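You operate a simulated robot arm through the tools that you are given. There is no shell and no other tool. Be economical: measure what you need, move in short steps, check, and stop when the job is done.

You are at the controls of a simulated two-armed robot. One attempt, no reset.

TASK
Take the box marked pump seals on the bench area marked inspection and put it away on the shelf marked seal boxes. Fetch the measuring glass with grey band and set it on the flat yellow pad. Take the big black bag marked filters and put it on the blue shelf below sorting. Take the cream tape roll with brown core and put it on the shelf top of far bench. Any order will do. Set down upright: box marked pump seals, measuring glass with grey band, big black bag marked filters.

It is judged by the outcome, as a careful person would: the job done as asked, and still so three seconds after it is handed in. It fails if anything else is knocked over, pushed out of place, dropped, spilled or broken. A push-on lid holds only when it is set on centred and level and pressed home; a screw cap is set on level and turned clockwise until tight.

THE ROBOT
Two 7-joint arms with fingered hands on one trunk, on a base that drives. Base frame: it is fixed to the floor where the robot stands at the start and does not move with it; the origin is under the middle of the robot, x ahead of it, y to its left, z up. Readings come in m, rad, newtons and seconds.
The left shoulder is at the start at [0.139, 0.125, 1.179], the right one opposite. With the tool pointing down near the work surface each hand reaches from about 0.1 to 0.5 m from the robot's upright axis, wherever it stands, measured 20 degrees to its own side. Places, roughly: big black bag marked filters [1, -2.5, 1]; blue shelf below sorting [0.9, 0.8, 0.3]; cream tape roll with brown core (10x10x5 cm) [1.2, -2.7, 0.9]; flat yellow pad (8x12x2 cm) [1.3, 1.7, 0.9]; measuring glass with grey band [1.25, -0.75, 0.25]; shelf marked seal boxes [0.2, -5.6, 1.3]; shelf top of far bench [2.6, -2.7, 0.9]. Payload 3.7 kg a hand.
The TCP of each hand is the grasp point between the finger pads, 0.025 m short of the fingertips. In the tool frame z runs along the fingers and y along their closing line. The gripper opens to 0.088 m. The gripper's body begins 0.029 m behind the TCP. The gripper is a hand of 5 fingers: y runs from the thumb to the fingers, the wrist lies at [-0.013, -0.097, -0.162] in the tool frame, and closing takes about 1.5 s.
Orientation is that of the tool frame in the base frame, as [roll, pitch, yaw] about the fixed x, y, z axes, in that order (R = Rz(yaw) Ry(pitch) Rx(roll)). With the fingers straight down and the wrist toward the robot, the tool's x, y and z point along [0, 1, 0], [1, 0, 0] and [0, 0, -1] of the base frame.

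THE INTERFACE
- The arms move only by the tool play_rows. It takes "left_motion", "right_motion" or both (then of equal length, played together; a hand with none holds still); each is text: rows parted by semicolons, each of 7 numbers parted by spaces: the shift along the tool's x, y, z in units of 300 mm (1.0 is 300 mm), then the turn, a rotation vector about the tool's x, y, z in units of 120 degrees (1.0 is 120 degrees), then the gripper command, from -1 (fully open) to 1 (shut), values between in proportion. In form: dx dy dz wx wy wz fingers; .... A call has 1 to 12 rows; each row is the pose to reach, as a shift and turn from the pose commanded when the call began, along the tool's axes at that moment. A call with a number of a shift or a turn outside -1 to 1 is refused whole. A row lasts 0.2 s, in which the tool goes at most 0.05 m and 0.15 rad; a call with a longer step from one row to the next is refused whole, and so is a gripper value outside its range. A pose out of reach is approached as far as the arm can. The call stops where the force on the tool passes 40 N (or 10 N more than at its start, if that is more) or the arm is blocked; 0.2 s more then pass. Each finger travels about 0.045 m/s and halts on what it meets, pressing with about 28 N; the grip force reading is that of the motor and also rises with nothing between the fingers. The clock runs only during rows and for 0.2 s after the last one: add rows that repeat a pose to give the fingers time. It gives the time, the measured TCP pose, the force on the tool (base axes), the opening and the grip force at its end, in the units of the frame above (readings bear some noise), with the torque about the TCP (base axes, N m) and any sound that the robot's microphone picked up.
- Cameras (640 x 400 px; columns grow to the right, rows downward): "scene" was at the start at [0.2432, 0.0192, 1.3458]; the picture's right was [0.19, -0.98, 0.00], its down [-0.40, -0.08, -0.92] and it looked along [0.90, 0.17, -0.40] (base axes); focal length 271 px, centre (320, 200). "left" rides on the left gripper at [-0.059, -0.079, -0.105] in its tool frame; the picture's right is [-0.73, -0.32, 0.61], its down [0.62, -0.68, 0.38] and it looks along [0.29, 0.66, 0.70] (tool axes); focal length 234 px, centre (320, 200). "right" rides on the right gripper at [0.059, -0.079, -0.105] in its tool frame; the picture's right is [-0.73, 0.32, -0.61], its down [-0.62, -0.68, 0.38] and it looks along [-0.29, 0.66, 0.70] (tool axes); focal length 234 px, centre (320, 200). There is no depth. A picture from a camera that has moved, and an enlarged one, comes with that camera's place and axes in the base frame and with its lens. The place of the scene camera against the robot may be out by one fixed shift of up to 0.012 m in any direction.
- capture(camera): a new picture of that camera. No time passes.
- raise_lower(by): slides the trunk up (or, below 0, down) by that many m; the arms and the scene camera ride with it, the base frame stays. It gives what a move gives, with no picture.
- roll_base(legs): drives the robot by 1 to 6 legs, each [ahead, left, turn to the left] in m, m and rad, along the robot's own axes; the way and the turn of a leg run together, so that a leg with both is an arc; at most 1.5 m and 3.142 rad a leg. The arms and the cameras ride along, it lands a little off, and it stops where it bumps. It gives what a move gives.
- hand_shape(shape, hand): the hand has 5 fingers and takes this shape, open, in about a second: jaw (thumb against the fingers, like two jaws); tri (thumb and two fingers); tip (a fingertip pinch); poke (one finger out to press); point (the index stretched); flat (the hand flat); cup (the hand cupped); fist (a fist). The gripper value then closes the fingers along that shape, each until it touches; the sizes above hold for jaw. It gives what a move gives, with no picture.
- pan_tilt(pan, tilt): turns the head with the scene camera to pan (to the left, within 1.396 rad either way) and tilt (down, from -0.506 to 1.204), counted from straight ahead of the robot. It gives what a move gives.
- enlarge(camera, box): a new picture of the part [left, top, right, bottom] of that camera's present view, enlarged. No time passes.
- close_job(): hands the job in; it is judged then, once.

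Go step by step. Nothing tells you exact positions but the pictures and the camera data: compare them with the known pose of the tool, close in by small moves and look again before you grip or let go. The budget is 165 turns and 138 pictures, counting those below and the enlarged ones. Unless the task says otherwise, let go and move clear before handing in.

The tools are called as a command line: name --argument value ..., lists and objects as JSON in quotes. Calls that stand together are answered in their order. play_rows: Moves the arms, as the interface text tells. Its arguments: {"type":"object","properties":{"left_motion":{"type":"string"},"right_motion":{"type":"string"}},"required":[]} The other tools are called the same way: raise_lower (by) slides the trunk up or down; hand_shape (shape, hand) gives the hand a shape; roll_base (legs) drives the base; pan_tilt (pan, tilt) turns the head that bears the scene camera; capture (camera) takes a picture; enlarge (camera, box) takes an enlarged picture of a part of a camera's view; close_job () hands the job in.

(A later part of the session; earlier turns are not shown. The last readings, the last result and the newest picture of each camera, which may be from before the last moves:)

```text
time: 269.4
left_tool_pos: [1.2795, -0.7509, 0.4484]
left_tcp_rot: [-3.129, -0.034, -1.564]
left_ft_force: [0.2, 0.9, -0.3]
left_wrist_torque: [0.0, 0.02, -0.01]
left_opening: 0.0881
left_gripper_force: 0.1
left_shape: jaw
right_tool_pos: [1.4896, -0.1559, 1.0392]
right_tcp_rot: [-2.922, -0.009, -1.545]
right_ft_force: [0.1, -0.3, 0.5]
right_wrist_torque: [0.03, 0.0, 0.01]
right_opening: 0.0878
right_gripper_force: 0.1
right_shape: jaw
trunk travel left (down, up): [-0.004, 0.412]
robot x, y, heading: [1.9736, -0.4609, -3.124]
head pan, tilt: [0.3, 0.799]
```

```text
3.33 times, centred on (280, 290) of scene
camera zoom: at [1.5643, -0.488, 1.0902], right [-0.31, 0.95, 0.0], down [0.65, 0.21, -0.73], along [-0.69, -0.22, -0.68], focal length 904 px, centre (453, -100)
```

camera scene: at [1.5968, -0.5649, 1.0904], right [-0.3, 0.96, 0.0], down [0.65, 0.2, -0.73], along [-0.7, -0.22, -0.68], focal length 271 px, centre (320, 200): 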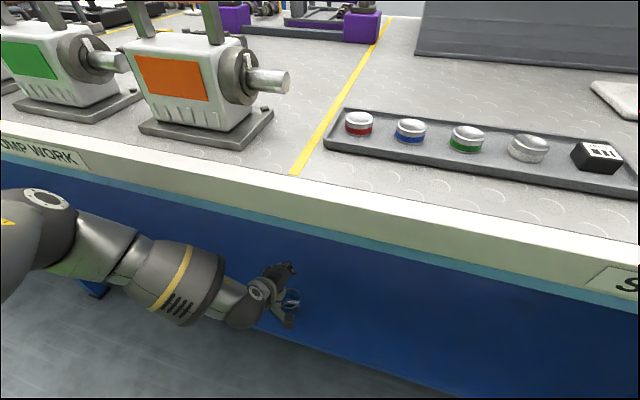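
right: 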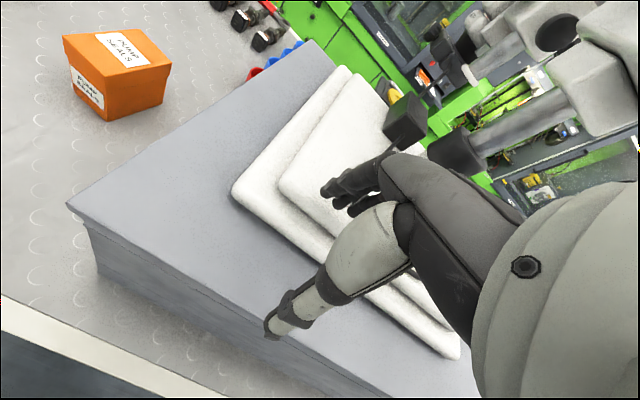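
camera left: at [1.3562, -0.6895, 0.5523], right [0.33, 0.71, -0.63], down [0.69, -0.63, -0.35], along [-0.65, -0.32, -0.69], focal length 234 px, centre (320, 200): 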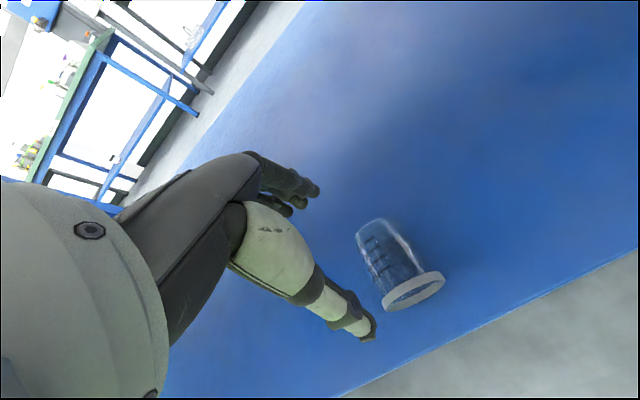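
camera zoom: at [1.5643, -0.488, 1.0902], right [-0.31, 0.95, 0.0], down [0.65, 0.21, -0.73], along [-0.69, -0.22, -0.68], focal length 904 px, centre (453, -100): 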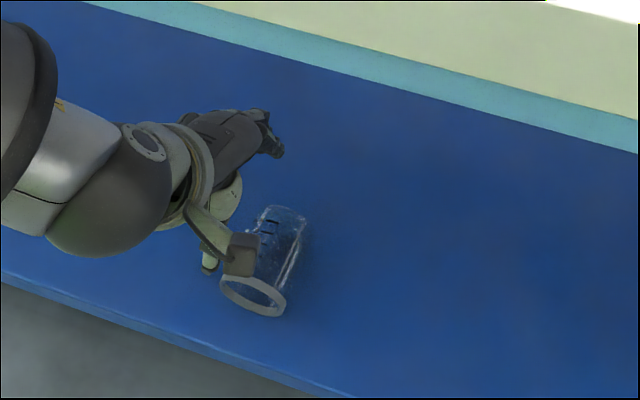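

The glass lies on its side, rim (with the grey band) toward me, not broken. Facing the bench I can't reach low enough, so I'll stand sideways to the bench (bench on my left), where the shoulder is closer. First I back out.

roll_base --legs '[[-0.27, 0, 0], [0, 0, -1.57], [-0.7, 0, 0]]'

pan_tilt --pan 0.9 --tilt 0.8

capture --camera "scene"

```text
time: 274.4
left_tool_pos: [1.7845, 0.1459, 0.4437]
left_tcp_rot: [-3.127, -0.031, -2.888]
left_ft_force: [0.3, 1.2, 0.0]
left_wrist_torque: [0.0, 0.04, 0.0]
left_opening: 0.0879
left_gripper_force: 0.2
left_shape: jaw
right_tool_pos: [2.4077, 0.0927, 1.0401]
right_tcp_rot: [-2.912, 0.001, -2.855]
right_ft_force: [0.4, -0.9, 0.2]
right_wrist_torque: [0.01, -0.01, -0.01]
right_opening: 0.0881
right_gripper_force: 0.1
right_shape: jaw
trunk travel left (down, up): [-0.004, 0.412]
robot x, y, heading: [2.2369, -0.4548, 1.836]
head pan, tilt: [0.3, 0.799]
stopped in leg 2: the robot was blocked; the commanded pose is now the measured one
```

```text
time: 275.4
left_tool_pos: [1.7866, 0.1482, 0.4419]
left_tcp_rot: [-3.123, -0.027, -2.89]
left_ft_force: [0.2, 0.5, -0.4]
left_wrist_torque: [0.02, 0.0, 0.04]
left_opening: 0.088
left_gripper_force: 0.1
left_shape: jaw
right_tool_pos: [2.408, 0.0932, 1.038]
right_tcp_rot: [-2.911, 0.004, -2.858]
right_ft_force: [-0.2, -0.2, 0.1]
right_wrist_torque: [-0.04, -0.03, 0.01]
right_opening: 0.088
right_gripper_force: 0.1
right_shape: jaw
trunk travel left (down, up): [-0.004, 0.412]
robot x, y, heading: [2.2379, -0.4546, 1.833]
head pan, tilt: [0.901, 0.799]
```

```text
32 pictures are left
camera scene: at [2.1035, -0.0585, 1.0894], right [0.84, 0.54, 0.01], down [0.37, -0.56, -0.74], along [-0.4, 0.62, -0.67], focal length 271 px, centre (320, 200)
```

scene: 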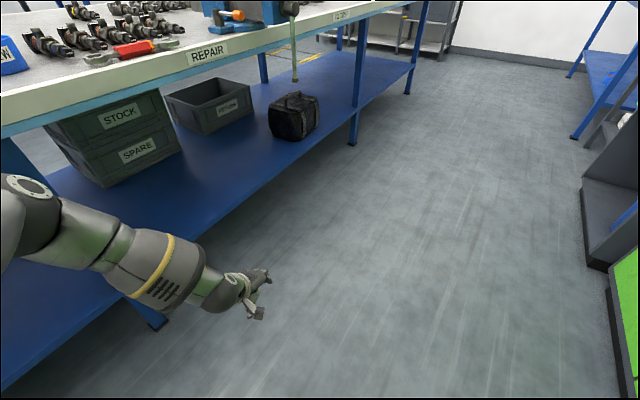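

The turn was blocked on the right side. I shift left a little and finish the turn, then back up along the bench.

roll_base --legs '[[-0.1, 0.1, 0], [0, 0, -0.26], [-0.6, 0, 0]]'

capture --camera "scene"

```text
time: 277.8
left_tool_pos: [1.8573, 0.1196, 0.444]
left_tcp_rot: [-3.126, -0.025, -3.122]
left_ft_force: [-0.5, 0.9, -0.4]
left_wrist_torque: [-0.03, 0.0, 0.01]
left_opening: 0.0883
left_gripper_force: 0.1
left_shape: jaw
right_tool_pos: [2.4415, -0.0793, 1.0412]
right_tcp_rot: [-2.906, 0.014, -3.075]
right_ft_force: [-0.2, -0.3, -0.1]
right_wrist_torque: [-0.03, -0.01, -0.02]
right_opening: 0.0879
right_gripper_force: 0.1
right_shape: jaw
trunk travel left (down, up): [-0.004, 0.412]
robot x, y, heading: [2.159, -0.5732, 1.589]
head pan, tilt: [0.901, 0.799]
stopped in leg 2: the robot was blocked; the commanded pose is now the measured one
```

```text
31 pictures are left
camera scene: at [2.1143, -0.1583, 1.0916], right [0.94, 0.34, 0.01], down [0.24, -0.62, -0.75], along [-0.25, 0.7, -0.67], focal length 271 px, centre (320, 200)
```

scene: 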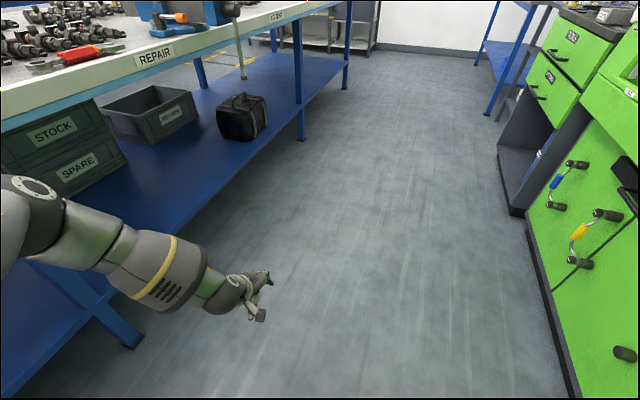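

roll_base --legs '[[-0.6, 0, 0]]'

capture --camera "scene"

```text
time: 279.4
left_tool_pos: [1.8472, -0.0233, 0.4461]
left_tcp_rot: [-3.136, -0.021, -3.111]
left_ft_force: [0.4, 0.9, 0.1]
left_wrist_torque: [0.01, -0.01, 0.01]
left_opening: 0.0879
left_gripper_force: 0.0
left_shape: jaw
right_tool_pos: [2.4295, -0.2164, 1.0469]
right_tcp_rot: [-2.911, 0.017, -3.052]
right_ft_force: [-0.5, -0.4, 0.3]
right_wrist_torque: [-0.06, 0.0, -0.02]
right_opening: 0.0879
right_gripper_force: 0.1
right_shape: jaw
trunk travel left (down, up): [-0.004, 0.412]
robot x, y, heading: [2.1585, -0.7127, 1.611]
head pan, tilt: [0.901, 0.799]
stopped in leg 1: the robot was blocked; the commanded pose is now the measured one
```

```text
30 pictures are left
camera scene: at [2.1052, -0.3011, 1.0937], right [0.93, 0.36, 0.01], down [0.25, -0.61, -0.75], along [-0.26, 0.7, -0.66], focal length 271 px, centre (320, 200)
```

scene: 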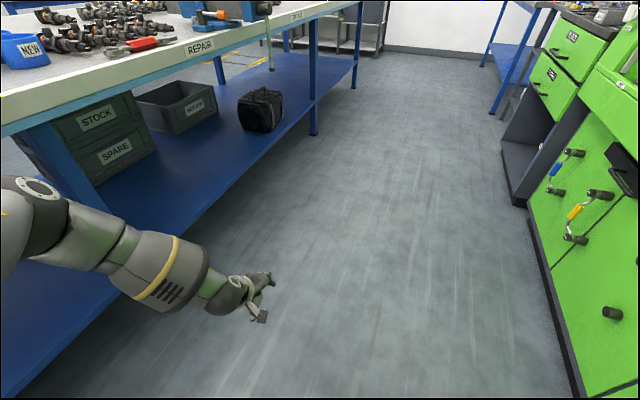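

I raise the trunk to compact the posture, tuck the right arm, and then back up.

raise_lower --by 0.3

play_rows --right_motion "0.12 0 0 0 0 0 -1;0.25 0 0 0 0 0 -1;0.38 0 0 0 0 0 -1;0.5 0 0 0 0 0 -1;0.5 0 0 0 0 0 -1"

roll_base --legs '[[0, 0.1, -0.04], [-0.55, 0, 0]]'

pan_tilt --pan 0.8 --tilt 0.9

capture --camera "scene"

```text
time: 282.4
left_tool_pos: [1.8556, 0.029, 1.1316]
left_tcp_rot: [2.527, -0.03, -3.099]
left_ft_force: [-0.1, 0.5, -0.5]
left_wrist_torque: [-0.03, 0.02, -0.02]
left_opening: 0.0882
left_gripper_force: 0.1
left_shape: jaw
right_tool_pos: [2.4482, -0.2164, 1.3403]
right_tcp_rot: [-2.911, 0.003, -3.06]
right_ft_force: [0.1, 0.6, -0.2]
right_wrist_torque: [0.0, 0.01, 0.01]
right_opening: 0.088
right_gripper_force: 0.0
right_shape: jaw
trunk travel left (down, up): [-0.304, 0.111]
robot x, y, heading: [2.1592, -0.7167, 1.602]
head pan, tilt: [0.901, 0.799]
```

```text
time: 283.6
left_tool_pos: [1.8577, 0.0295, 1.1319]
left_tcp_rot: [2.527, -0.031, -3.099]
left_ft_force: [0.8, 0.8, 0.1]
left_wrist_torque: [-0.02, 0.03, -0.02]
left_opening: 0.0879
left_gripper_force: 0.1
left_shape: jaw
right_tool_pos: [2.2983, -0.2291, 1.3402]
right_tcp_rot: [-2.912, 0.003, -3.06]
right_ft_force: [-0.4, 0.3, -0.3]
right_wrist_torque: [-0.05, 0.0, 0.02]
right_opening: 0.0879
right_gripper_force: 0.1
right_shape: jaw
trunk travel left (down, up): [-0.304, 0.111]
robot x, y, heading: [2.1669, -0.7151, 1.6]
head pan, tilt: [0.901, 0.799]
```

```text
time: 287.5
left_tool_pos: [1.7821, -0.5157, 1.1314]
left_tcp_rot: [2.527, -0.032, -3.135]
left_ft_force: [-0.5, 0.3, -0.2]
left_wrist_torque: [0.01, 0.01, 0.04]
left_opening: 0.0881
left_gripper_force: 0.1
left_shape: jaw
right_tool_pos: [2.2131, -0.791, 1.34]
right_tcp_rot: [-2.911, 0.004, -3.1]
right_ft_force: [-0.1, -1.0, -0.3]
right_wrist_torque: [0.02, 0.0, 0.03]
right_opening: 0.088
right_gripper_force: 0.0
right_shape: jaw
trunk travel left (down, up): [-0.304, 0.111]
robot x, y, heading: [2.0559, -1.2681, 1.562]
head pan, tilt: [0.901, 0.799]
```

```text
time: 288.2
left_tool_pos: [1.7811, -0.5158, 1.1309]
left_tcp_rot: [2.527, -0.032, -3.137]
left_ft_force: [0.0, -0.3, -0.1]
left_wrist_torque: [-0.02, 0.01, 0.01]
left_opening: 0.088
left_gripper_force: 0.1
left_shape: jaw
right_tool_pos: [2.212, -0.7906, 1.3396]
right_tcp_rot: [-2.912, 0.003, -3.101]
right_ft_force: [0.0, 0.0, 0.4]
right_wrist_torque: [0.01, -0.01, 0.03]
right_opening: 0.0878
right_gripper_force: 0.1
right_shape: jaw
trunk travel left (down, up): [-0.304, 0.111]
robot x, y, heading: [2.0547, -1.2677, 1.561]
head pan, tilt: [0.799, 0.901]
```

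```text
29 pictures are left
camera scene: at [2.005, -1.1525, 1.4125], right [0.7, 0.71, 0.0], down [0.56, -0.55, -0.62], along [-0.44, 0.44, -0.78], focal length 271 px, centre (320, 200)
```

scene: 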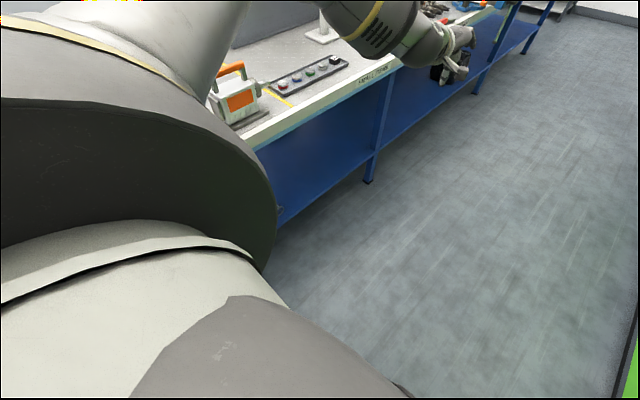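

Now I'm beside the bench with it on my left. I lower the trunk here, then extend the left hand toward the shelf, tilted outward.

raise_lower --by -0.3

play_rows --left_motion "0.1 0 -0.05 0 0.05 0 -1;0.2 0 -0.05 0 0.1 0 -1;0.3 0 -0.05 0 0.15 0 -1;0.4 0 -0.05 0 0.2 0 -1;0.5 0 -0.05 0 0.26 0 -1;0.5 0 -0.05 0 0.32 0 -1;0.5 0 -0.05 0 0.32 0 -1"

capture --camera "left"

```text
time: 290.1
left_tool_pos: [1.7809, -0.511, 0.9039]
left_tcp_rot: [2.564, -0.03, -3.141]
left_ft_force: [-0.6, -0.3, 0.6]
left_wrist_torque: [0.02, 0.02, -0.01]
left_opening: 0.0881
left_gripper_force: 0.1
left_shape: jaw
right_tool_pos: [2.2158, -0.774, 1.1188]
right_tcp_rot: [-2.863, 0.002, -3.129]
right_ft_force: [-0.8, 0.2, 0.8]
right_wrist_torque: [0.01, 0.05, -0.02]
right_opening: 0.0878
right_gripper_force: 0.1
right_shape: jaw
trunk travel left (down, up): [-0.098, 0.318]
robot x, y, heading: [2.0592, -1.2705, 1.562]
head pan, tilt: [0.799, 0.901]
stopped: the force on the tool passed its limit (the readings are from after the stop); the commanded pose is now the measured one
```

```text
time: 291.7
left_tool_pos: [1.6317, -0.5229, 0.9243]
left_tcp_rot: [2.426, -0.574, -2.718]
left_ft_force: [-0.1, -0.5, 0.1]
left_wrist_torque: [0.02, 0.0, 0.0]
left_opening: 0.0879
left_gripper_force: 0.1
left_shape: jaw
right_tool_pos: [2.2154, -0.7767, 1.1238]
right_tcp_rot: [-2.869, 0.002, -3.13]
right_ft_force: [3.5, 5.6, 0.7]
right_wrist_torque: [-0.73, 0.47, -0.13]
right_opening: 0.0882
right_gripper_force: 0.0
right_shape: jaw
trunk travel left (down, up): [-0.098, 0.318]
robot x, y, heading: [2.059, -1.2676, 1.564]
head pan, tilt: [0.799, 0.901]
```

```text
28 pictures are left
camera left: at [1.7417, -0.6127, 0.9157], right [0.16, 0.24, -0.96], down [-0.73, -0.62, -0.28], along [-0.66, 0.75, 0.08], focal length 234 px, centre (320, 200)
```

left: 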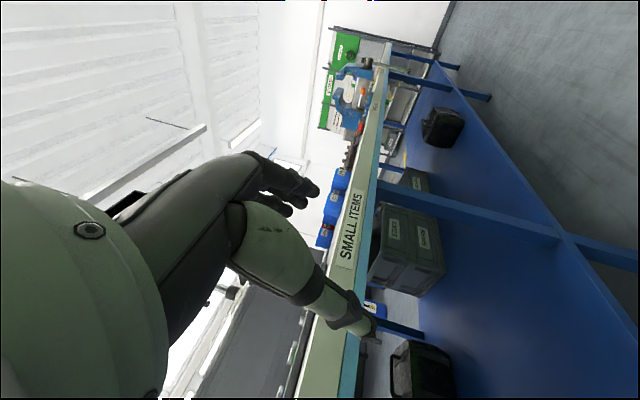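

The right hand bumped near the head. I move the right hand outward and forward, then finish lowering.

play_rows --right_motion "-0.12 0.05 0 0 0 0 -1;-0.25 0.1 0 0 0 0 -1;-0.38 0.15 0 0 0 0 -1;-0.5 0.2 0 0 0 0 -1;-0.5 0.2 0 0 0 0 -1"

raise_lower --by -0.205

capture --camera "left"

```text
time: 292.9
left_tool_pos: [1.6309, -0.5218, 0.9236]
left_tcp_rot: [2.428, -0.572, -2.721]
left_ft_force: [-0.6, 0.6, 0.6]
left_wrist_torque: [-0.02, 0.0, 0.01]
left_opening: 0.0877
left_gripper_force: 0.1
left_shape: jaw
right_tool_pos: [2.3669, -0.7177, 1.1062]
right_tcp_rot: [-2.868, 0.002, -3.13]
right_ft_force: [0.5, 0.1, -0.2]
right_wrist_torque: [0.01, 0.0, 0.04]
right_opening: 0.0879
right_gripper_force: 0.1
right_shape: jaw
trunk travel left (down, up): [-0.098, 0.318]
robot x, y, heading: [2.0553, -1.2706, 1.562]
head pan, tilt: [0.799, 0.901]
```

```text
time: 294.2
left_tool_pos: [1.6318, -0.5223, 0.8272]
left_tcp_rot: [2.428, -0.574, -2.72]
left_ft_force: [-0.5, -0.3, 0.1]
left_wrist_torque: [0.01, 0.0, -0.01]
left_opening: 0.0883
left_gripper_force: 0.2
left_shape: jaw
right_tool_pos: [2.3657, -0.7179, 1.0094]
right_tcp_rot: [-2.871, 0.002, -3.13]
right_ft_force: [0.5, -0.4, 0.0]
right_wrist_torque: [0.02, 0.01, -0.01]
right_opening: 0.088
right_gripper_force: 0.1
right_shape: jaw
right hand out of reach, approached as far as the arm can: row 1
trunk travel left (down, up): [0.0, 0.416]
robot x, y, heading: [2.0566, -1.2661, 1.565]
head pan, tilt: [0.799, 0.901]
```

```text
27 pictures are left
camera left: at [1.7419, -0.6134, 0.8186], right [0.16, 0.24, -0.96], down [-0.73, -0.62, -0.28], along [-0.66, 0.75, 0.08], focal length 234 px, centre (320, 200)
```

left: 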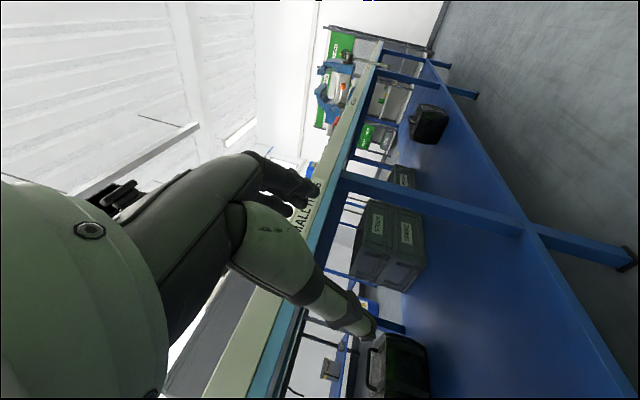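

Trunk is at its lowest. I set the hand to point down and 40° outward with its closing line along the bench, and lower it in front of the shelf.

play_rows --left_motion "-0.06 -0.1 0.09 0.04 0 0.035 -1;-0.12 -0.2 0.18 0.09 0 0.07 -1;-0.19 -0.3 0.28 0.13 0 0.105 -1;-0.26 -0.4 0.37 0.175 -0.001 0.14 -1;-0.32 -0.5 0.47 0.217 -0.002 0.173 -1;-0.39 -0.6 0.56 0.217 -0.002 0.173 -1;-0.45 -0.7 0.66 0.217 -0.002 0.173 -1;-0.518 -0.8 0.755 0.217 -0.002 0.173 -1;-0.518 -0.8 0.755 0.217 -0.002 0.173 -1"

pan_tilt --pan 0.6 --tilt 0.8

capture --camera "scene"

```text
time: 296.2
left_tool_pos: [1.6032, -0.5693, 0.4683]
left_tcp_rot: [3.136, -0.696, -3.138]
left_ft_force: [0.7, 0.5, 0.4]
left_wrist_torque: [0.0, 0.01, 0.0]
left_opening: 0.0879
left_gripper_force: 0.0
left_shape: jaw
right_tool_pos: [2.3641, -0.718, 1.0095]
right_tcp_rot: [-2.868, 0.002, -3.13]
right_ft_force: [0.7, 0.4, 0.0]
right_wrist_torque: [-0.01, 0.01, -0.01]
right_opening: 0.0881
right_gripper_force: 0.1
right_shape: jaw
trunk travel left (down, up): [0.0, 0.416]
robot x, y, heading: [2.0565, -1.2675, 1.561]
head pan, tilt: [0.799, 0.901]
```

```text
time: 297.0
left_tool_pos: [1.6031, -0.5716, 0.4652]
left_tcp_rot: [3.14, -0.699, -3.141]
left_ft_force: [0.1, -0.5, -0.5]
left_wrist_torque: [-0.02, -0.02, -0.03]
left_opening: 0.0881
left_gripper_force: 0.1
left_shape: jaw
right_tool_pos: [2.3654, -0.7172, 1.0092]
right_tcp_rot: [-2.869, 0.001, -3.131]
right_ft_force: [-0.6, -0.1, 0.3]
right_wrist_torque: [-0.02, 0.01, 0.01]
right_opening: 0.0879
right_gripper_force: 0.2
right_shape: jaw
trunk travel left (down, up): [0.0, 0.416]
robot x, y, heading: [2.0566, -1.2714, 1.565]
head pan, tilt: [0.6, 0.799]
```

```text
26 pictures are left
camera scene: at [1.9957, -0.8863, 1.082], right [0.59, 0.81, 0.0], down [0.58, -0.42, -0.69], along [-0.56, 0.41, -0.72], focal length 271 px, centre (320, 200)
```

scene: 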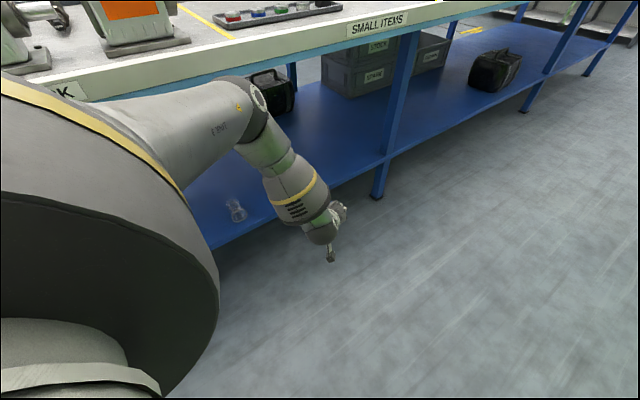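

The pose is as wanted and the glass still lies at about [1.27, -0.74]. I extend the hand in under the bench beside the glass.

play_rows --left_motion "0.12 -0.02 0.1 0 0 0 -1;0.24 -0.04 0.2 0 0 0 -1;0.36 -0.06 0.3 0 0 0 -1;0.48 -0.08 0.4 0 0 0 -1;0.6 -0.1 0.505 0 0 0 -1;0.6 -0.1 0.505 0 0 0 -1"

capture --camera "scene"

```text
time: 298.4
left_tool_pos: [1.3676, -0.6029, 0.4668]
left_tcp_rot: [3.141, -0.697, 3.141]
left_ft_force: [0.5, -0.7, -0.2]
left_wrist_torque: [0.01, 0.02, 0.02]
left_opening: 0.0879
left_gripper_force: 0.1
left_shape: jaw
right_tool_pos: [2.3668, -0.7173, 1.0087]
right_tcp_rot: [-2.867, 0.003, -3.131]
right_ft_force: [-0.3, 0.0, 0.2]
right_wrist_torque: [0.0, -0.01, -0.03]
right_opening: 0.0885
right_gripper_force: 0.1
right_shape: jaw
trunk travel left (down, up): [0.0, 0.416]
robot x, y, heading: [2.0571, -1.2705, 1.568]
head pan, tilt: [0.6, 0.799]
```

```text
25 pictures are left
camera scene: at [1.9932, -0.8851, 1.0872], right [0.58, 0.81, 0.0], down [0.55, -0.4, -0.74], along [-0.6, 0.43, -0.68], focal length 271 px, centre (320, 200)
```

scene: 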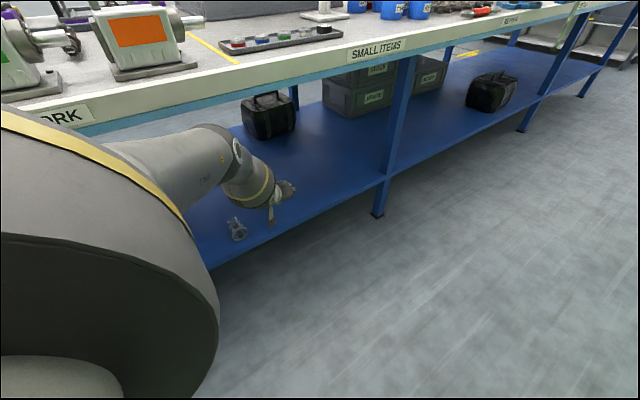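

The arm reaches in well from here. I check the glass with the hand camera.

capture --camera "left"

enlarge --camera "scene" --box '[190, 170, 310, 260]'

```text
24 pictures are left
camera left: at [1.4782, -0.6818, 0.509], right [0.17, -0.32, -0.93], down [-0.73, -0.68, 0.11], along [-0.67, 0.66, -0.35], focal length 234 px, centre (320, 200)
```

left: 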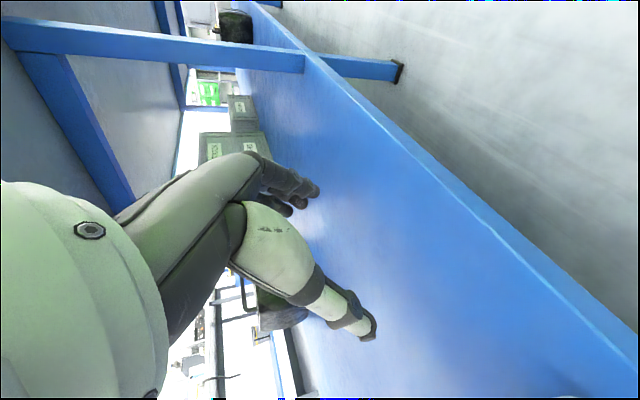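

```text
4.44 times, centred on (250, 215) of scene
camera zoom: at [1.9932, -0.8851, 1.0872], right [0.58, 0.81, 0.0], down [0.55, -0.4, -0.74], along [-0.6, 0.43, -0.68], focal length 1205 px, centre (631, 133)
```

zoom: 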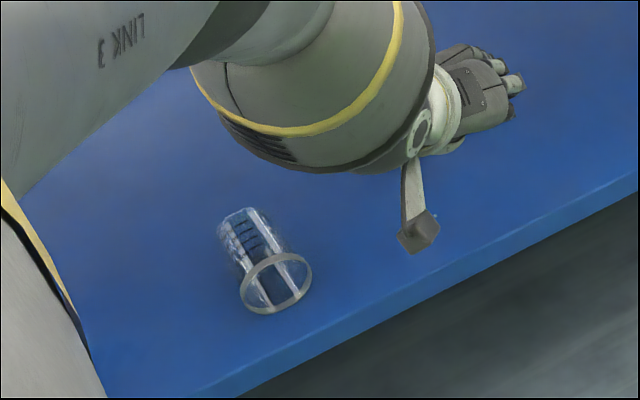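

The glass lies along x at y≈-0.748, from x≈1.23 (base) to 1.303 (rim). I move to a pre-grasp point back along the fingers from the rim end.

play_rows --left_motion "-0.02 -0.12 0.02 0 0 0 -1;-0.04 -0.24 0.05 0 0 0 -1;-0.07 -0.36 0.08 0 0 0 -1;-0.096 -0.483 0.115 0 0 0 -1;-0.096 -0.483 0.115 0 0 0 -1"

capture --camera "left"

enlarge --camera "scene" --box '[190, 170, 310, 260]'

```text
time: 299.6
left_tool_pos: [1.375, -0.7447, 0.438]
left_tcp_rot: [3.14, -0.697, -3.141]
left_ft_force: [-0.6, -0.1, -0.8]
left_wrist_torque: [-0.02, 0.0, 0.0]
left_opening: 0.0881
left_gripper_force: 0.1
left_shape: jaw
left hand out of reach, approached as far as the arm can: row 3, 4, 5
right_tool_pos: [2.3652, -0.7177, 1.009]
right_tcp_rot: [-2.868, 0.001, -3.128]
right_ft_force: [0.0, -0.2, 0.2]
right_wrist_torque: [0.01, -0.01, -0.02]
right_opening: 0.0884
right_gripper_force: 0.0
right_shape: jaw
trunk travel left (down, up): [0.0, 0.416]
robot x, y, heading: [2.0563, -1.2687, 1.563]
head pan, tilt: [0.6, 0.799]
```

```text
22 pictures are left
camera left: at [1.4872, -0.8235, 0.4803], right [0.17, -0.32, -0.93], down [-0.72, -0.68, 0.11], along [-0.67, 0.66, -0.35], focal length 234 px, centre (320, 200)
```

left: 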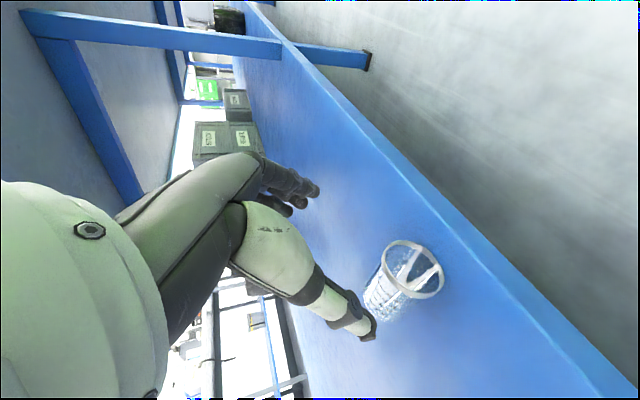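

```text
4.44 times, centred on (250, 215) of scene
camera zoom: at [1.995, -0.8856, 1.0835], right [0.59, 0.81, 0.0], down [0.57, -0.42, -0.71], along [-0.57, 0.41, -0.71], focal length 1205 px, centre (631, 133)
```

zoom: 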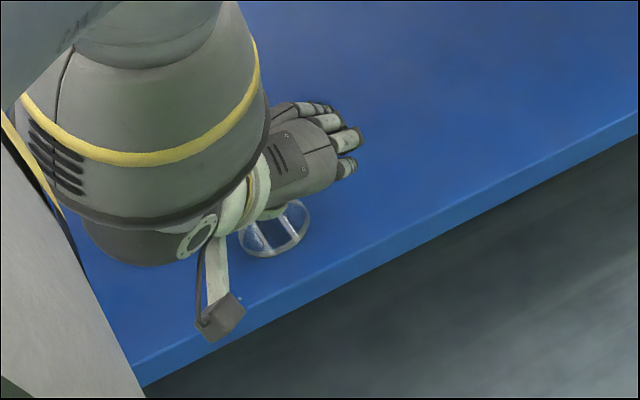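

I'm at the reach limit here, so I pull the hand back a bit, shift the robot 0.17 m toward the bench, and look.

play_rows --left_motion "-0.1 0 -0.085 0 0 0 -1;-0.2 0 -0.17 0 0 0 -1;-0.3 0 -0.25 0 0 0 -1;-0.3 0 -0.25 0 0 0 -1"

roll_base --legs '[[0, 0.17, 0]]'

```text
time: 300.6
left_tool_pos: [1.493, -0.7437, 0.4378]
left_tcp_rot: [3.141, -0.696, -3.141]
left_ft_force: [0.1, 0.4, 0.4]
left_wrist_torque: [0.05, 0.02, 0.02]
left_opening: 0.0879
left_gripper_force: 0.0
left_shape: jaw
right_tool_pos: [2.3646, -0.7178, 1.0092]
right_tcp_rot: [-2.868, 0.0, -3.131]
right_ft_force: [-0.8, -0.1, 0.3]
right_wrist_torque: [-0.03, 0.02, 0.0]
right_opening: 0.0877
right_gripper_force: 0.0
right_shape: jaw
trunk travel left (down, up): [0.0, 0.416]
robot x, y, heading: [2.059, -1.2677, 1.566]
head pan, tilt: [0.6, 0.799]
```

```text
time: 301.9
left_tool_pos: [1.4022, -0.7476, 0.4382]
left_tcp_rot: [-3.124, -0.683, 3.094]
left_ft_force: [0.2, -1.0, 0.6]
left_wrist_torque: [0.0, 0.02, 0.01]
left_opening: 0.0881
left_gripper_force: 0.0
left_shape: jaw
right_tool_pos: [2.2628, -0.7339, 1.0125]
right_tcp_rot: [-2.88, -0.012, 3.136]
right_ft_force: [-0.2, -0.8, -0.2]
right_wrist_torque: [0.04, 0.01, 0.0]
right_opening: 0.0879
right_gripper_force: 0.0
right_shape: jaw
trunk travel left (down, up): [0.0, 0.416]
robot x, y, heading: [1.9386, -1.2778, 1.551]
head pan, tilt: [0.6, 0.799]
stopped in leg 1: the robot was blocked; the commanded pose is now the measured one
```

The elbow touches the bench. I shift the robot forward so the shoulder is level with the glass, which shortens the reach, and bring the hand back over it.

roll_base --legs '[[0, -0.03, 0.02], [0.22, 0, 0]]'

play_rows --left_motion "0 -0.12 0 0 0 0 -1;0 -0.24 0 0 0 0 -1;0 -0.36 0 0 0 0 -1;0 -0.48 0 0 0 0 -1;0 -0.6 0 0 0 0 -1;0 -0.7 0 0 0 0 -1;0 -0.7 0 0 0 0 -1"

roll_base --legs '[[0, 0.12, 0]]'

```text
time: 304.1
left_tool_pos: [1.4157, -0.537, 0.4244]
left_tcp_rot: [-3.113, -0.668, 3.108]
left_ft_force: [0.1, 0.3, 0.4]
left_wrist_torque: [-0.01, 0.01, -0.01]
left_opening: 0.0881
left_gripper_force: 0.1
left_shape: jaw
right_tool_pos: [2.266, -0.4972, 1.009]
right_tcp_rot: [-2.868, 0.002, -3.123]
right_ft_force: [-0.8, -0.4, -0.6]
right_wrist_torque: [-0.07, 0.0, -0.02]
right_opening: 0.0879
right_gripper_force: 0.1
right_shape: jaw
trunk travel left (down, up): [0.0, 0.416]
robot x, y, heading: [1.963, -1.0538, 1.57]
head pan, tilt: [0.6, 0.799]
```

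```text
time: 305.6
left_tool_pos: [1.4063, -0.6631, 0.439]
left_tcp_rot: [-3.115, -0.668, 3.11]
left_ft_force: [0.1, -0.3, -0.3]
left_wrist_torque: [0.02, 0.02, 0.0]
left_opening: 0.0878
left_gripper_force: 0.0
left_shape: jaw
left hand out of reach, approached as far as the arm can: row 4, 5, 6, 7
right_tool_pos: [2.2656, -0.4989, 1.0097]
right_tcp_rot: [-2.869, 0.002, -3.122]
right_ft_force: [0.3, 0.7, 0.3]
right_wrist_torque: [0.0, 0.01, -0.02]
right_opening: 0.0878
right_gripper_force: 0.0
right_shape: jaw
trunk travel left (down, up): [0.0, 0.416]
robot x, y, heading: [1.962, -1.0506, 1.572]
head pan, tilt: [0.6, 0.799]
```

```text
time: 306.6
left_tool_pos: [1.3933, -0.6657, 0.4416]
left_tcp_rot: [-3.11, -0.657, 3.091]
left_ft_force: [0.4, -0.2, 0.9]
left_wrist_torque: [0.03, 0.0, 0.0]
left_opening: 0.0882
left_gripper_force: 0.0
left_shape: jaw
right_tool_pos: [2.2467, -0.5074, 1.0119]
right_tcp_rot: [-2.878, -0.007, -3.128]
right_ft_force: [-0.5, -0.1, 0.8]
right_wrist_torque: [0.05, -0.01, -0.04]
right_opening: 0.0879
right_gripper_force: 0.1
right_shape: jaw
trunk travel left (down, up): [0.0, 0.416]
robot x, y, heading: [1.9317, -1.0528, 1.566]
head pan, tilt: [0.6, 0.799]
stopped in leg 1: the robot was blocked; the commanded pose is now the measured one
```

The joints run out when the hand is pulled back, so reach is better with the hand further ahead. I drive back so the glass is about 0.67 m ahead, then try the pre-grasp again.

roll_base --legs '[[0, -0.03, 0], [-0.38, 0, 0]]'

play_rows --left_motion "0 0.12 0 0 0 0 -1;0 0.24 0 0 0 0 -1;0 0.36 0 0 0 0 -1;0 0.48 0 0 0 0 -1;0 0.6 0 0 0 0 -1;0 0.72 0 0 0 0 -1;0 0.84 0 0 0 0 -1;0 0.96 0 0 0 0 -1;0 0.99 0 0 0 0 -1"

```text
time: 309.4
left_tool_pos: [1.4187, -1.0426, 0.4327]
left_tcp_rot: [-3.101, -0.646, 3.088]
left_ft_force: [0.5, -0.1, -0.9]
left_wrist_torque: [-0.02, -0.01, 0.0]
left_opening: 0.0883
left_gripper_force: 0.0
left_shape: jaw
right_tool_pos: [2.2657, -0.8798, 1.01]
right_tcp_rot: [-2.869, 0.002, -3.125]
right_ft_force: [0.4, -0.9, 0.2]
right_wrist_torque: [0.02, -0.01, 0.01]
right_opening: 0.0878
right_gripper_force: 0.1
right_shape: jaw
trunk travel left (down, up): [0.0, 0.416]
robot x, y, heading: [1.959, -1.4311, 1.571]
head pan, tilt: [0.6, 0.799]
```

```text
time: 311.4
left_tool_pos: [1.4268, -0.7454, 0.4235]
left_tcp_rot: [-3.1, -0.646, 3.086]
left_ft_force: [-0.5, -0.3, 0.3]
left_wrist_torque: [0.0, 0.02, 0.02]
left_opening: 0.0878
left_gripper_force: 0.1
left_shape: jaw
right_tool_pos: [2.266, -0.8799, 1.0093]
right_tcp_rot: [-2.869, 0.001, -3.126]
right_ft_force: [0.6, 0.1, -0.3]
right_wrist_torque: [0.0, -0.02, 0.05]
right_opening: 0.0881
right_gripper_force: 0.1
right_shape: jaw
trunk travel left (down, up): [0.0, 0.416]
robot x, y, heading: [1.9583, -1.431, 1.568]
head pan, tilt: [0.6, 0.799]
```

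That pose held without reach warnings. I advance halfway along the finger direction toward the rim and check.

play_rows --left_motion "0.06 -0.01 0.06 0 0 0 -1;0.12 -0.012 0.13 0 0 0 -1;0.177 -0.012 0.19 0 0 0 -1;0.177 -0.012 0.27 0 0 0 -1;0.177 -0.012 0.33 0 0 0 -1;0.177 -0.012 0.33 0 0 0 -1"

capture --camera "left"

```text
time: 312.8
left_tool_pos: [1.3382, -0.7575, 0.4113]
left_tcp_rot: [-3.097, -0.646, 3.083]
left_ft_force: [0.1, 0.7, 0.3]
left_wrist_torque: [0.01, 0.02, 0.0]
left_opening: 0.0879
left_gripper_force: 0.1
left_shape: jaw
left hand out of reach, approached as far as the arm can: row 4, 5, 6
right_tool_pos: [2.2664, -0.8795, 1.0081]
right_tcp_rot: [-2.869, 0.001, -3.125]
right_ft_force: [-0.6, 0.4, -0.3]
right_wrist_torque: [0.01, 0.01, -0.01]
right_opening: 0.088
right_gripper_force: 0.1
right_shape: jaw
trunk travel left (down, up): [0.0, 0.416]
robot x, y, heading: [1.9603, -1.4339, 1.573]
head pan, tilt: [0.6, 0.799]
```

```text
20 pictures are left
camera left: at [1.4451, -0.8393, 0.4624], right [0.2, -0.36, -0.91], down [-0.75, -0.66, 0.09], along [-0.63, 0.66, -0.4], focal length 234 px, centre (320, 200)
```

left: 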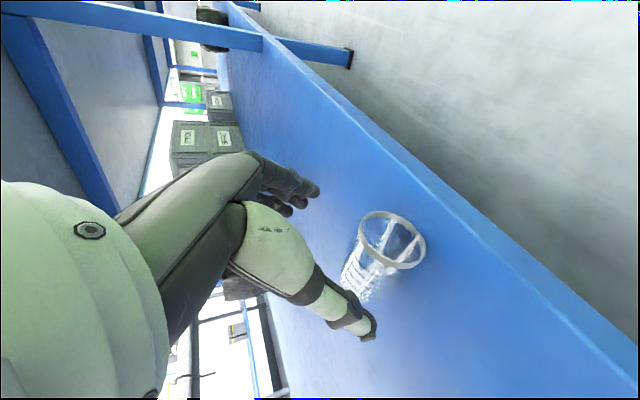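

Sideways reach is not enough either. Better idea: facing the bench, pick the lying glass lengthwise (fingers behind the base, thumb at the rim), lay it on the open bench top, and regrasp it there. I retract the hand and straighten it.

play_rows --left_motion "-0.09 0 -0.115 0 -0.06 0 -1;-0.18 0 -0.23 0 -0.12 0 -1;-0.27 0.01 -0.345 0 -0.18 0 -1;-0.36 0.01 -0.46 0 -0.24 0 -1;-0.45 0.02 -0.575 0 -0.308 0 -1;-0.54 0.02 -0.69 0 -0.308 0 -1;-0.61 0.02 -0.8 0 -0.308 0 -1;-0.61 0.02 -0.8 0 -0.308 0 -1"

roll_base --legs '[[0, -0.15, 0], [0.9, 0, 0], [0.2, 0, 0]]'

roll_base --legs '[[0, 0, 1.57]]'

```text
time: 314.6
left_tool_pos: [1.6276, -0.7591, 0.4937]
left_tcp_rot: [-3.108, -0.002, 3.111]
left_ft_force: [-0.5, 0.4, 0.4]
left_wrist_torque: [0.04, -0.01, 0.02]
left_opening: 0.088
left_gripper_force: 0.1
left_shape: jaw
right_tool_pos: [2.266, -0.8792, 1.0096]
right_tcp_rot: [-2.869, 0.002, -3.124]
right_ft_force: [0.3, 0.3, 0.5]
right_wrist_torque: [-0.01, 0.0, 0.0]
right_opening: 0.0879
right_gripper_force: 0.0
right_shape: jaw
trunk travel left (down, up): [0.0, 0.416]
robot x, y, heading: [1.9599, -1.4313, 1.57]
head pan, tilt: [0.6, 0.799]
```

```text
time: 321.5
left_tool_pos: [1.778, 0.3337, 0.4928]
left_tcp_rot: [-3.109, -0.001, 3.114]
left_ft_force: [-0.2, -0.4, -0.3]
left_wrist_torque: [-0.01, 0.01, 0.03]
left_opening: 0.088
left_gripper_force: 0.1
left_shape: jaw
right_tool_pos: [2.4175, 0.2158, 1.0082]
right_tcp_rot: [-2.868, 0.002, -3.123]
right_ft_force: [0.2, 0.7, -0.3]
right_wrist_torque: [-0.01, 0.0, 0.01]
right_opening: 0.088
right_gripper_force: 0.0
right_shape: jaw
trunk travel left (down, up): [0.0, 0.416]
robot x, y, heading: [2.1118, -0.3395, 1.575]
head pan, tilt: [0.6, 0.799]
```

```text
time: 325.7
left_tool_pos: [1.4373, -0.6661, 0.4927]
left_tcp_rot: [-3.11, 0.0, -1.609]
left_ft_force: [0.0, 1.0, 0.1]
left_wrist_torque: [0.02, 0.02, 0.03]
left_opening: 0.0881
left_gripper_force: 0.1
left_shape: jaw
right_tool_pos: [1.562, -0.0292, 1.01]
right_tcp_rot: [-2.87, 0.001, -1.561]
right_ft_force: [-0.1, -0.6, 0.5]
right_wrist_torque: [0.02, 0.0, -0.02]
right_opening: 0.0882
right_gripper_force: 0.0
right_shape: jaw
trunk travel left (down, up): [0.0, 0.416]
robot x, y, heading: [2.1129, -0.3366, 3.133]
head pan, tilt: [0.6, 0.799]
```

I'm now facing the bench with the hand well placed. I align the hand with the glass, drive in at safe height, and look.

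play_rows --left_motion "0.1 0 0 -0.015 0 -0.018 -1;0.2 0 0 -0.015 0 -0.018 -1;0.275 0.01 0 -0.015 0 -0.018 -1;0.275 0.01 0 -0.015 0 -0.018 -1"

roll_base --legs '[[0.16, 0, 0]]'

capture --camera "left"

```text
time: 326.7
left_tool_pos: [1.4312, -0.7492, 0.4923]
left_tcp_rot: [-3.139, -0.002, -1.572]
left_ft_force: [-0.2, 0.4, -0.7]
left_wrist_torque: [0.0, -0.01, -0.01]
left_opening: 0.0881
left_gripper_force: 0.1
left_shape: jaw
right_tool_pos: [1.5613, -0.028, 1.0101]
right_tcp_rot: [-2.869, 0.002, -1.562]
right_ft_force: [-0.4, 0.6, -0.3]
right_wrist_torque: [-0.03, -0.04, 0.0]
right_opening: 0.0882
right_gripper_force: 0.1
right_shape: jaw
trunk travel left (down, up): [0.0, 0.416]
robot x, y, heading: [2.1132, -0.3369, 3.131]
head pan, tilt: [0.6, 0.799]
```

```text
time: 328.1
left_tool_pos: [1.2704, -0.7479, 0.4918]
left_tcp_rot: [-3.141, -0.001, -1.571]
left_ft_force: [0.8, 0.3, 0.3]
left_wrist_torque: [-0.01, -0.01, 0.01]
left_opening: 0.0878
left_gripper_force: 0.1
left_shape: jaw
right_tool_pos: [1.4015, -0.0261, 1.009]
right_tcp_rot: [-2.869, 0.001, -1.563]
right_ft_force: [0.8, -0.9, -0.8]
right_wrist_torque: [0.01, 0.0, -0.02]
right_opening: 0.0881
right_gripper_force: 0.0
right_shape: jaw
trunk travel left (down, up): [0.0, 0.416]
robot x, y, heading: [1.9559, -0.3347, 3.135]
head pan, tilt: [0.6, 0.799]
```

```text
19 pictures are left
camera left: at [1.3473, -0.6889, 0.5971], right [0.32, 0.72, -0.61], down [0.68, -0.62, -0.38], along [-0.66, -0.29, -0.7], focal length 234 px, centre (320, 200)
```

left: 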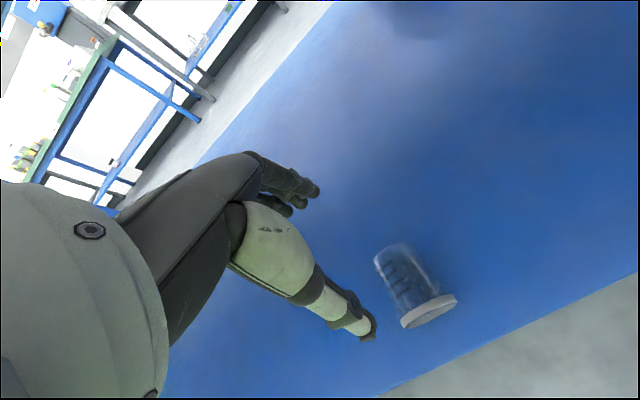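

The hand is centred over the lying glass (x 1.234–1.303). I go down to just above it and check reach.

play_rows --left_motion "0 0.005 0.1 0 0 0 -1;-0.005 0.005 0.2 0 0 0 -1;-0.005 0.005 0.28 0 0 0 -1;-0.005 0.005 0.33 0 0 0 -1;-0.005 0.005 0.33 0 0 0 -1"

```text
time: 329.3
left_tool_pos: [1.268, -0.7452, 0.3938]
left_tcp_rot: [-3.139, -0.001, -1.572]
left_ft_force: [0.2, 0.4, 0.5]
left_wrist_torque: [0.02, 0.02, 0.0]
left_opening: 0.088
left_gripper_force: 0.1
left_shape: jaw
right_tool_pos: [1.4016, -0.027, 1.0098]
right_tcp_rot: [-2.869, 0.001, -1.562]
right_ft_force: [-0.4, -0.4, -0.1]
right_wrist_torque: [0.02, 0.02, 0.01]
right_opening: 0.0881
right_gripper_force: 0.0
right_shape: jaw
trunk travel left (down, up): [0.0, 0.416]
robot x, y, heading: [1.9537, -0.3359, 3.135]
head pan, tilt: [0.6, 0.799]
```

No reach warning. I continue down around the glass.

play_rows --left_motion "0 0 0.05 0 0 0 -1;0 0 0.1 0 0 0 -1;0 0 0.15 0 0 0 -1;0 0 0.15 0 0 0 -1"

capture --camera "left"

```text
time: 330.3
left_tool_pos: [1.278, -0.7462, 0.3682]
left_tcp_rot: [3.138, -0.004, -1.56]
left_ft_force: [-0.4, -0.1, 0.3]
left_wrist_torque: [-0.02, 0.0, -0.02]
left_opening: 0.0881
left_gripper_force: 0.0
left_shape: jaw
left hand out of reach, approached as far as the arm can: row 2, 3, 4
right_tool_pos: [1.4073, -0.0318, 1.0136]
right_tcp_rot: [-2.878, 0.003, -1.561]
right_ft_force: [-0.7, 0.6, 0.2]
right_wrist_torque: [0.0, 0.0, -0.02]
right_opening: 0.0879
right_gripper_force: 0.1
right_shape: jaw
trunk travel left (down, up): [0.0, 0.416]
robot x, y, heading: [1.9578, -0.3349, 3.13]
head pan, tilt: [0.6, 0.799]
```

```text
18 pictures are left
camera left: at [1.3558, -0.6862, 0.472], right [0.31, 0.73, -0.61], down [0.69, -0.62, -0.38], along [-0.66, -0.3, -0.69], focal length 234 px, centre (320, 200)
```

left: 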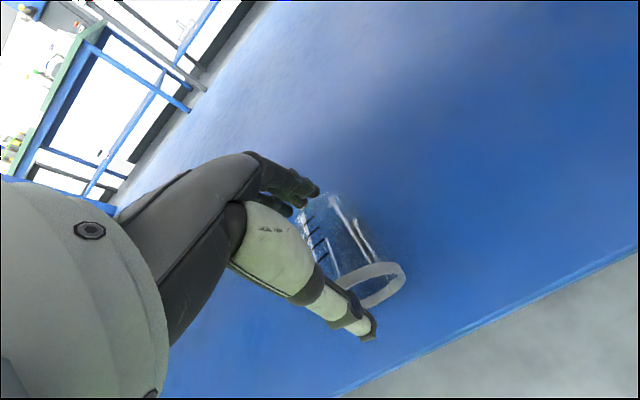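

Still about 2 cm short. I lift, shift the robot right another 9 cm (larger lateral offset helped), and retry.

play_rows --left_motion "0 0 -0.08 0 0 0 -1;0 0 -0.16 0 0 0 -1;0 0 -0.24 0 0 0 -1;0 0 -0.24 0 0 0 -1"

roll_base --legs '[[-0.03, 0, 0], [0, -0.1, 0], [0.05, 0, 0]]'

```text
time: 331.3
left_tool_pos: [1.2684, -0.7363, 0.439]
left_tcp_rot: [3.14, -0.002, -1.57]
left_ft_force: [0.3, 0.0, -0.6]
left_wrist_torque: [-0.03, 0.03, 0.0]
left_opening: 0.0877
left_gripper_force: 0.0
left_shape: jaw
right_tool_pos: [1.4012, -0.0279, 1.0102]
right_tcp_rot: [-2.87, 0.002, -1.561]
right_ft_force: [-0.2, -0.3, 0.6]
right_wrist_torque: [-0.03, -0.02, 0.01]
right_opening: 0.0882
right_gripper_force: 0.0
right_shape: jaw
trunk travel left (down, up): [0.0, 0.416]
robot x, y, heading: [1.9529, -0.3401, 3.131]
head pan, tilt: [0.6, 0.799]
```

```text
time: 333.5
left_tool_pos: [1.2725, -0.6399, 0.4327]
left_tcp_rot: [-3.119, -0.007, -1.566]
left_ft_force: [-0.2, -0.6, 0.3]
left_wrist_torque: [0.0, 0.01, -0.03]
left_opening: 0.0878
left_gripper_force: 0.0
left_shape: jaw
right_tool_pos: [1.3895, 0.0752, 1.0102]
right_tcp_rot: [-2.873, -0.002, -1.561]
right_ft_force: [-0.1, -0.5, 0.5]
right_wrist_torque: [-0.03, 0.0, -0.01]
right_opening: 0.088
right_gripper_force: 0.1
right_shape: jaw
trunk travel left (down, up): [0.0, 0.416]
robot x, y, heading: [1.9413, -0.2344, 3.133]
head pan, tilt: [0.6, 0.799]
stopped in leg 3: the robot was blocked; the commanded pose is now the measured one
```

play_rows --left_motion "0.12 0.01 0 -0.011 0 0 -1;0.24 0.015 0 -0.011 0 0 -1;0.353 0.015 0 -0.011 0 0 -1;0.353 0.015 0 -0.011 0 0 -1"

roll_base --legs '[[0.05, 0, 0]]'

```text
time: 334.5
left_tool_pos: [1.2731, -0.7301, 0.4407]
left_tcp_rot: [-3.139, -0.008, -1.563]
left_ft_force: [0.3, 0.0, 0.1]
left_wrist_torque: [0.0, -0.03, 0.0]
left_opening: 0.0877
left_gripper_force: 0.1
left_shape: jaw
left hand out of reach, approached as far as the arm can: row 3, 4
right_tool_pos: [1.387, 0.0735, 1.0096]
right_tcp_rot: [-2.868, -0.001, -1.561]
right_ft_force: [0.5, 0.2, 0.8]
right_wrist_torque: [0.0, 0.02, 0.0]
right_opening: 0.0878
right_gripper_force: 0.0
right_shape: jaw
trunk travel left (down, up): [0.0, 0.416]
robot x, y, heading: [1.9393, -0.2302, 3.137]
head pan, tilt: [0.6, 0.799]
```

```text
time: 335.6
left_tool_pos: [1.2319, -0.732, 0.4354]
left_tcp_rot: [-3.126, -0.012, -1.561]
left_ft_force: [-0.3, -1.2, 0.2]
left_wrist_torque: [0.04, -0.01, 0.0]
left_opening: 0.0879
left_gripper_force: 0.1
left_shape: jaw
right_tool_pos: [1.3368, 0.0739, 1.0102]
right_tcp_rot: [-2.869, 0.0, -1.558]
right_ft_force: [-0.4, -0.2, 0.1]
right_wrist_torque: [0.01, -0.01, 0.0]
right_opening: 0.0879
right_gripper_force: 0.1
right_shape: jaw
trunk travel left (down, up): [0.0, 0.416]
robot x, y, heading: [1.887, -0.2351, 3.134]
head pan, tilt: [0.6, 0.799]
stopped in leg 1: the robot was blocked; the commanded pose is now the measured one
```

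The robot got 5 cm closer this way. I re-centre on the glass and go down.

play_rows --left_motion "0.02 -0.06 0 -0.007 0 0 -1;0.047 -0.12 0.03 -0.007 0 0 -1;0.047 -0.12 0.1 -0.007 0 0 -1;0.047 -0.12 0.167 -0.007 0 0 -1;0.047 -0.12 0.167 -0.007 0 0 -1"

capture --camera "left"

```text
time: 336.8
left_tool_pos: [1.2741, -0.7248, 0.4135]
left_tcp_rot: [3.141, -0.018, -1.558]
left_ft_force: [0.4, 0.4, 0.5]
left_wrist_torque: [0.0, -0.02, 0.02]
left_opening: 0.0878
left_gripper_force: 0.1
left_shape: jaw
left hand out of reach, approached as far as the arm can: row 2, 3, 4, 5
right_tool_pos: [1.3377, 0.0719, 1.0096]
right_tcp_rot: [-2.87, 0.001, -1.556]
right_ft_force: [0.0, -0.5, 0.5]
right_wrist_torque: [-0.04, -0.03, -0.01]
right_opening: 0.0878
right_gripper_force: 0.0
right_shape: jaw
trunk travel left (down, up): [0.0, 0.416]
robot x, y, heading: [1.8847, -0.2351, 3.138]
head pan, tilt: [0.6, 0.799]
```

```text
17 pictures are left
camera left: at [1.3517, -0.6641, 0.5172], right [0.31, 0.72, -0.62], down [0.69, -0.62, -0.37], along [-0.65, -0.31, -0.69], focal length 234 px, centre (320, 200)
```

left: 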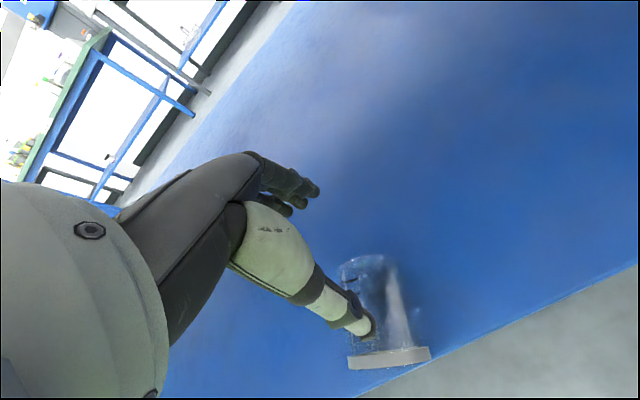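

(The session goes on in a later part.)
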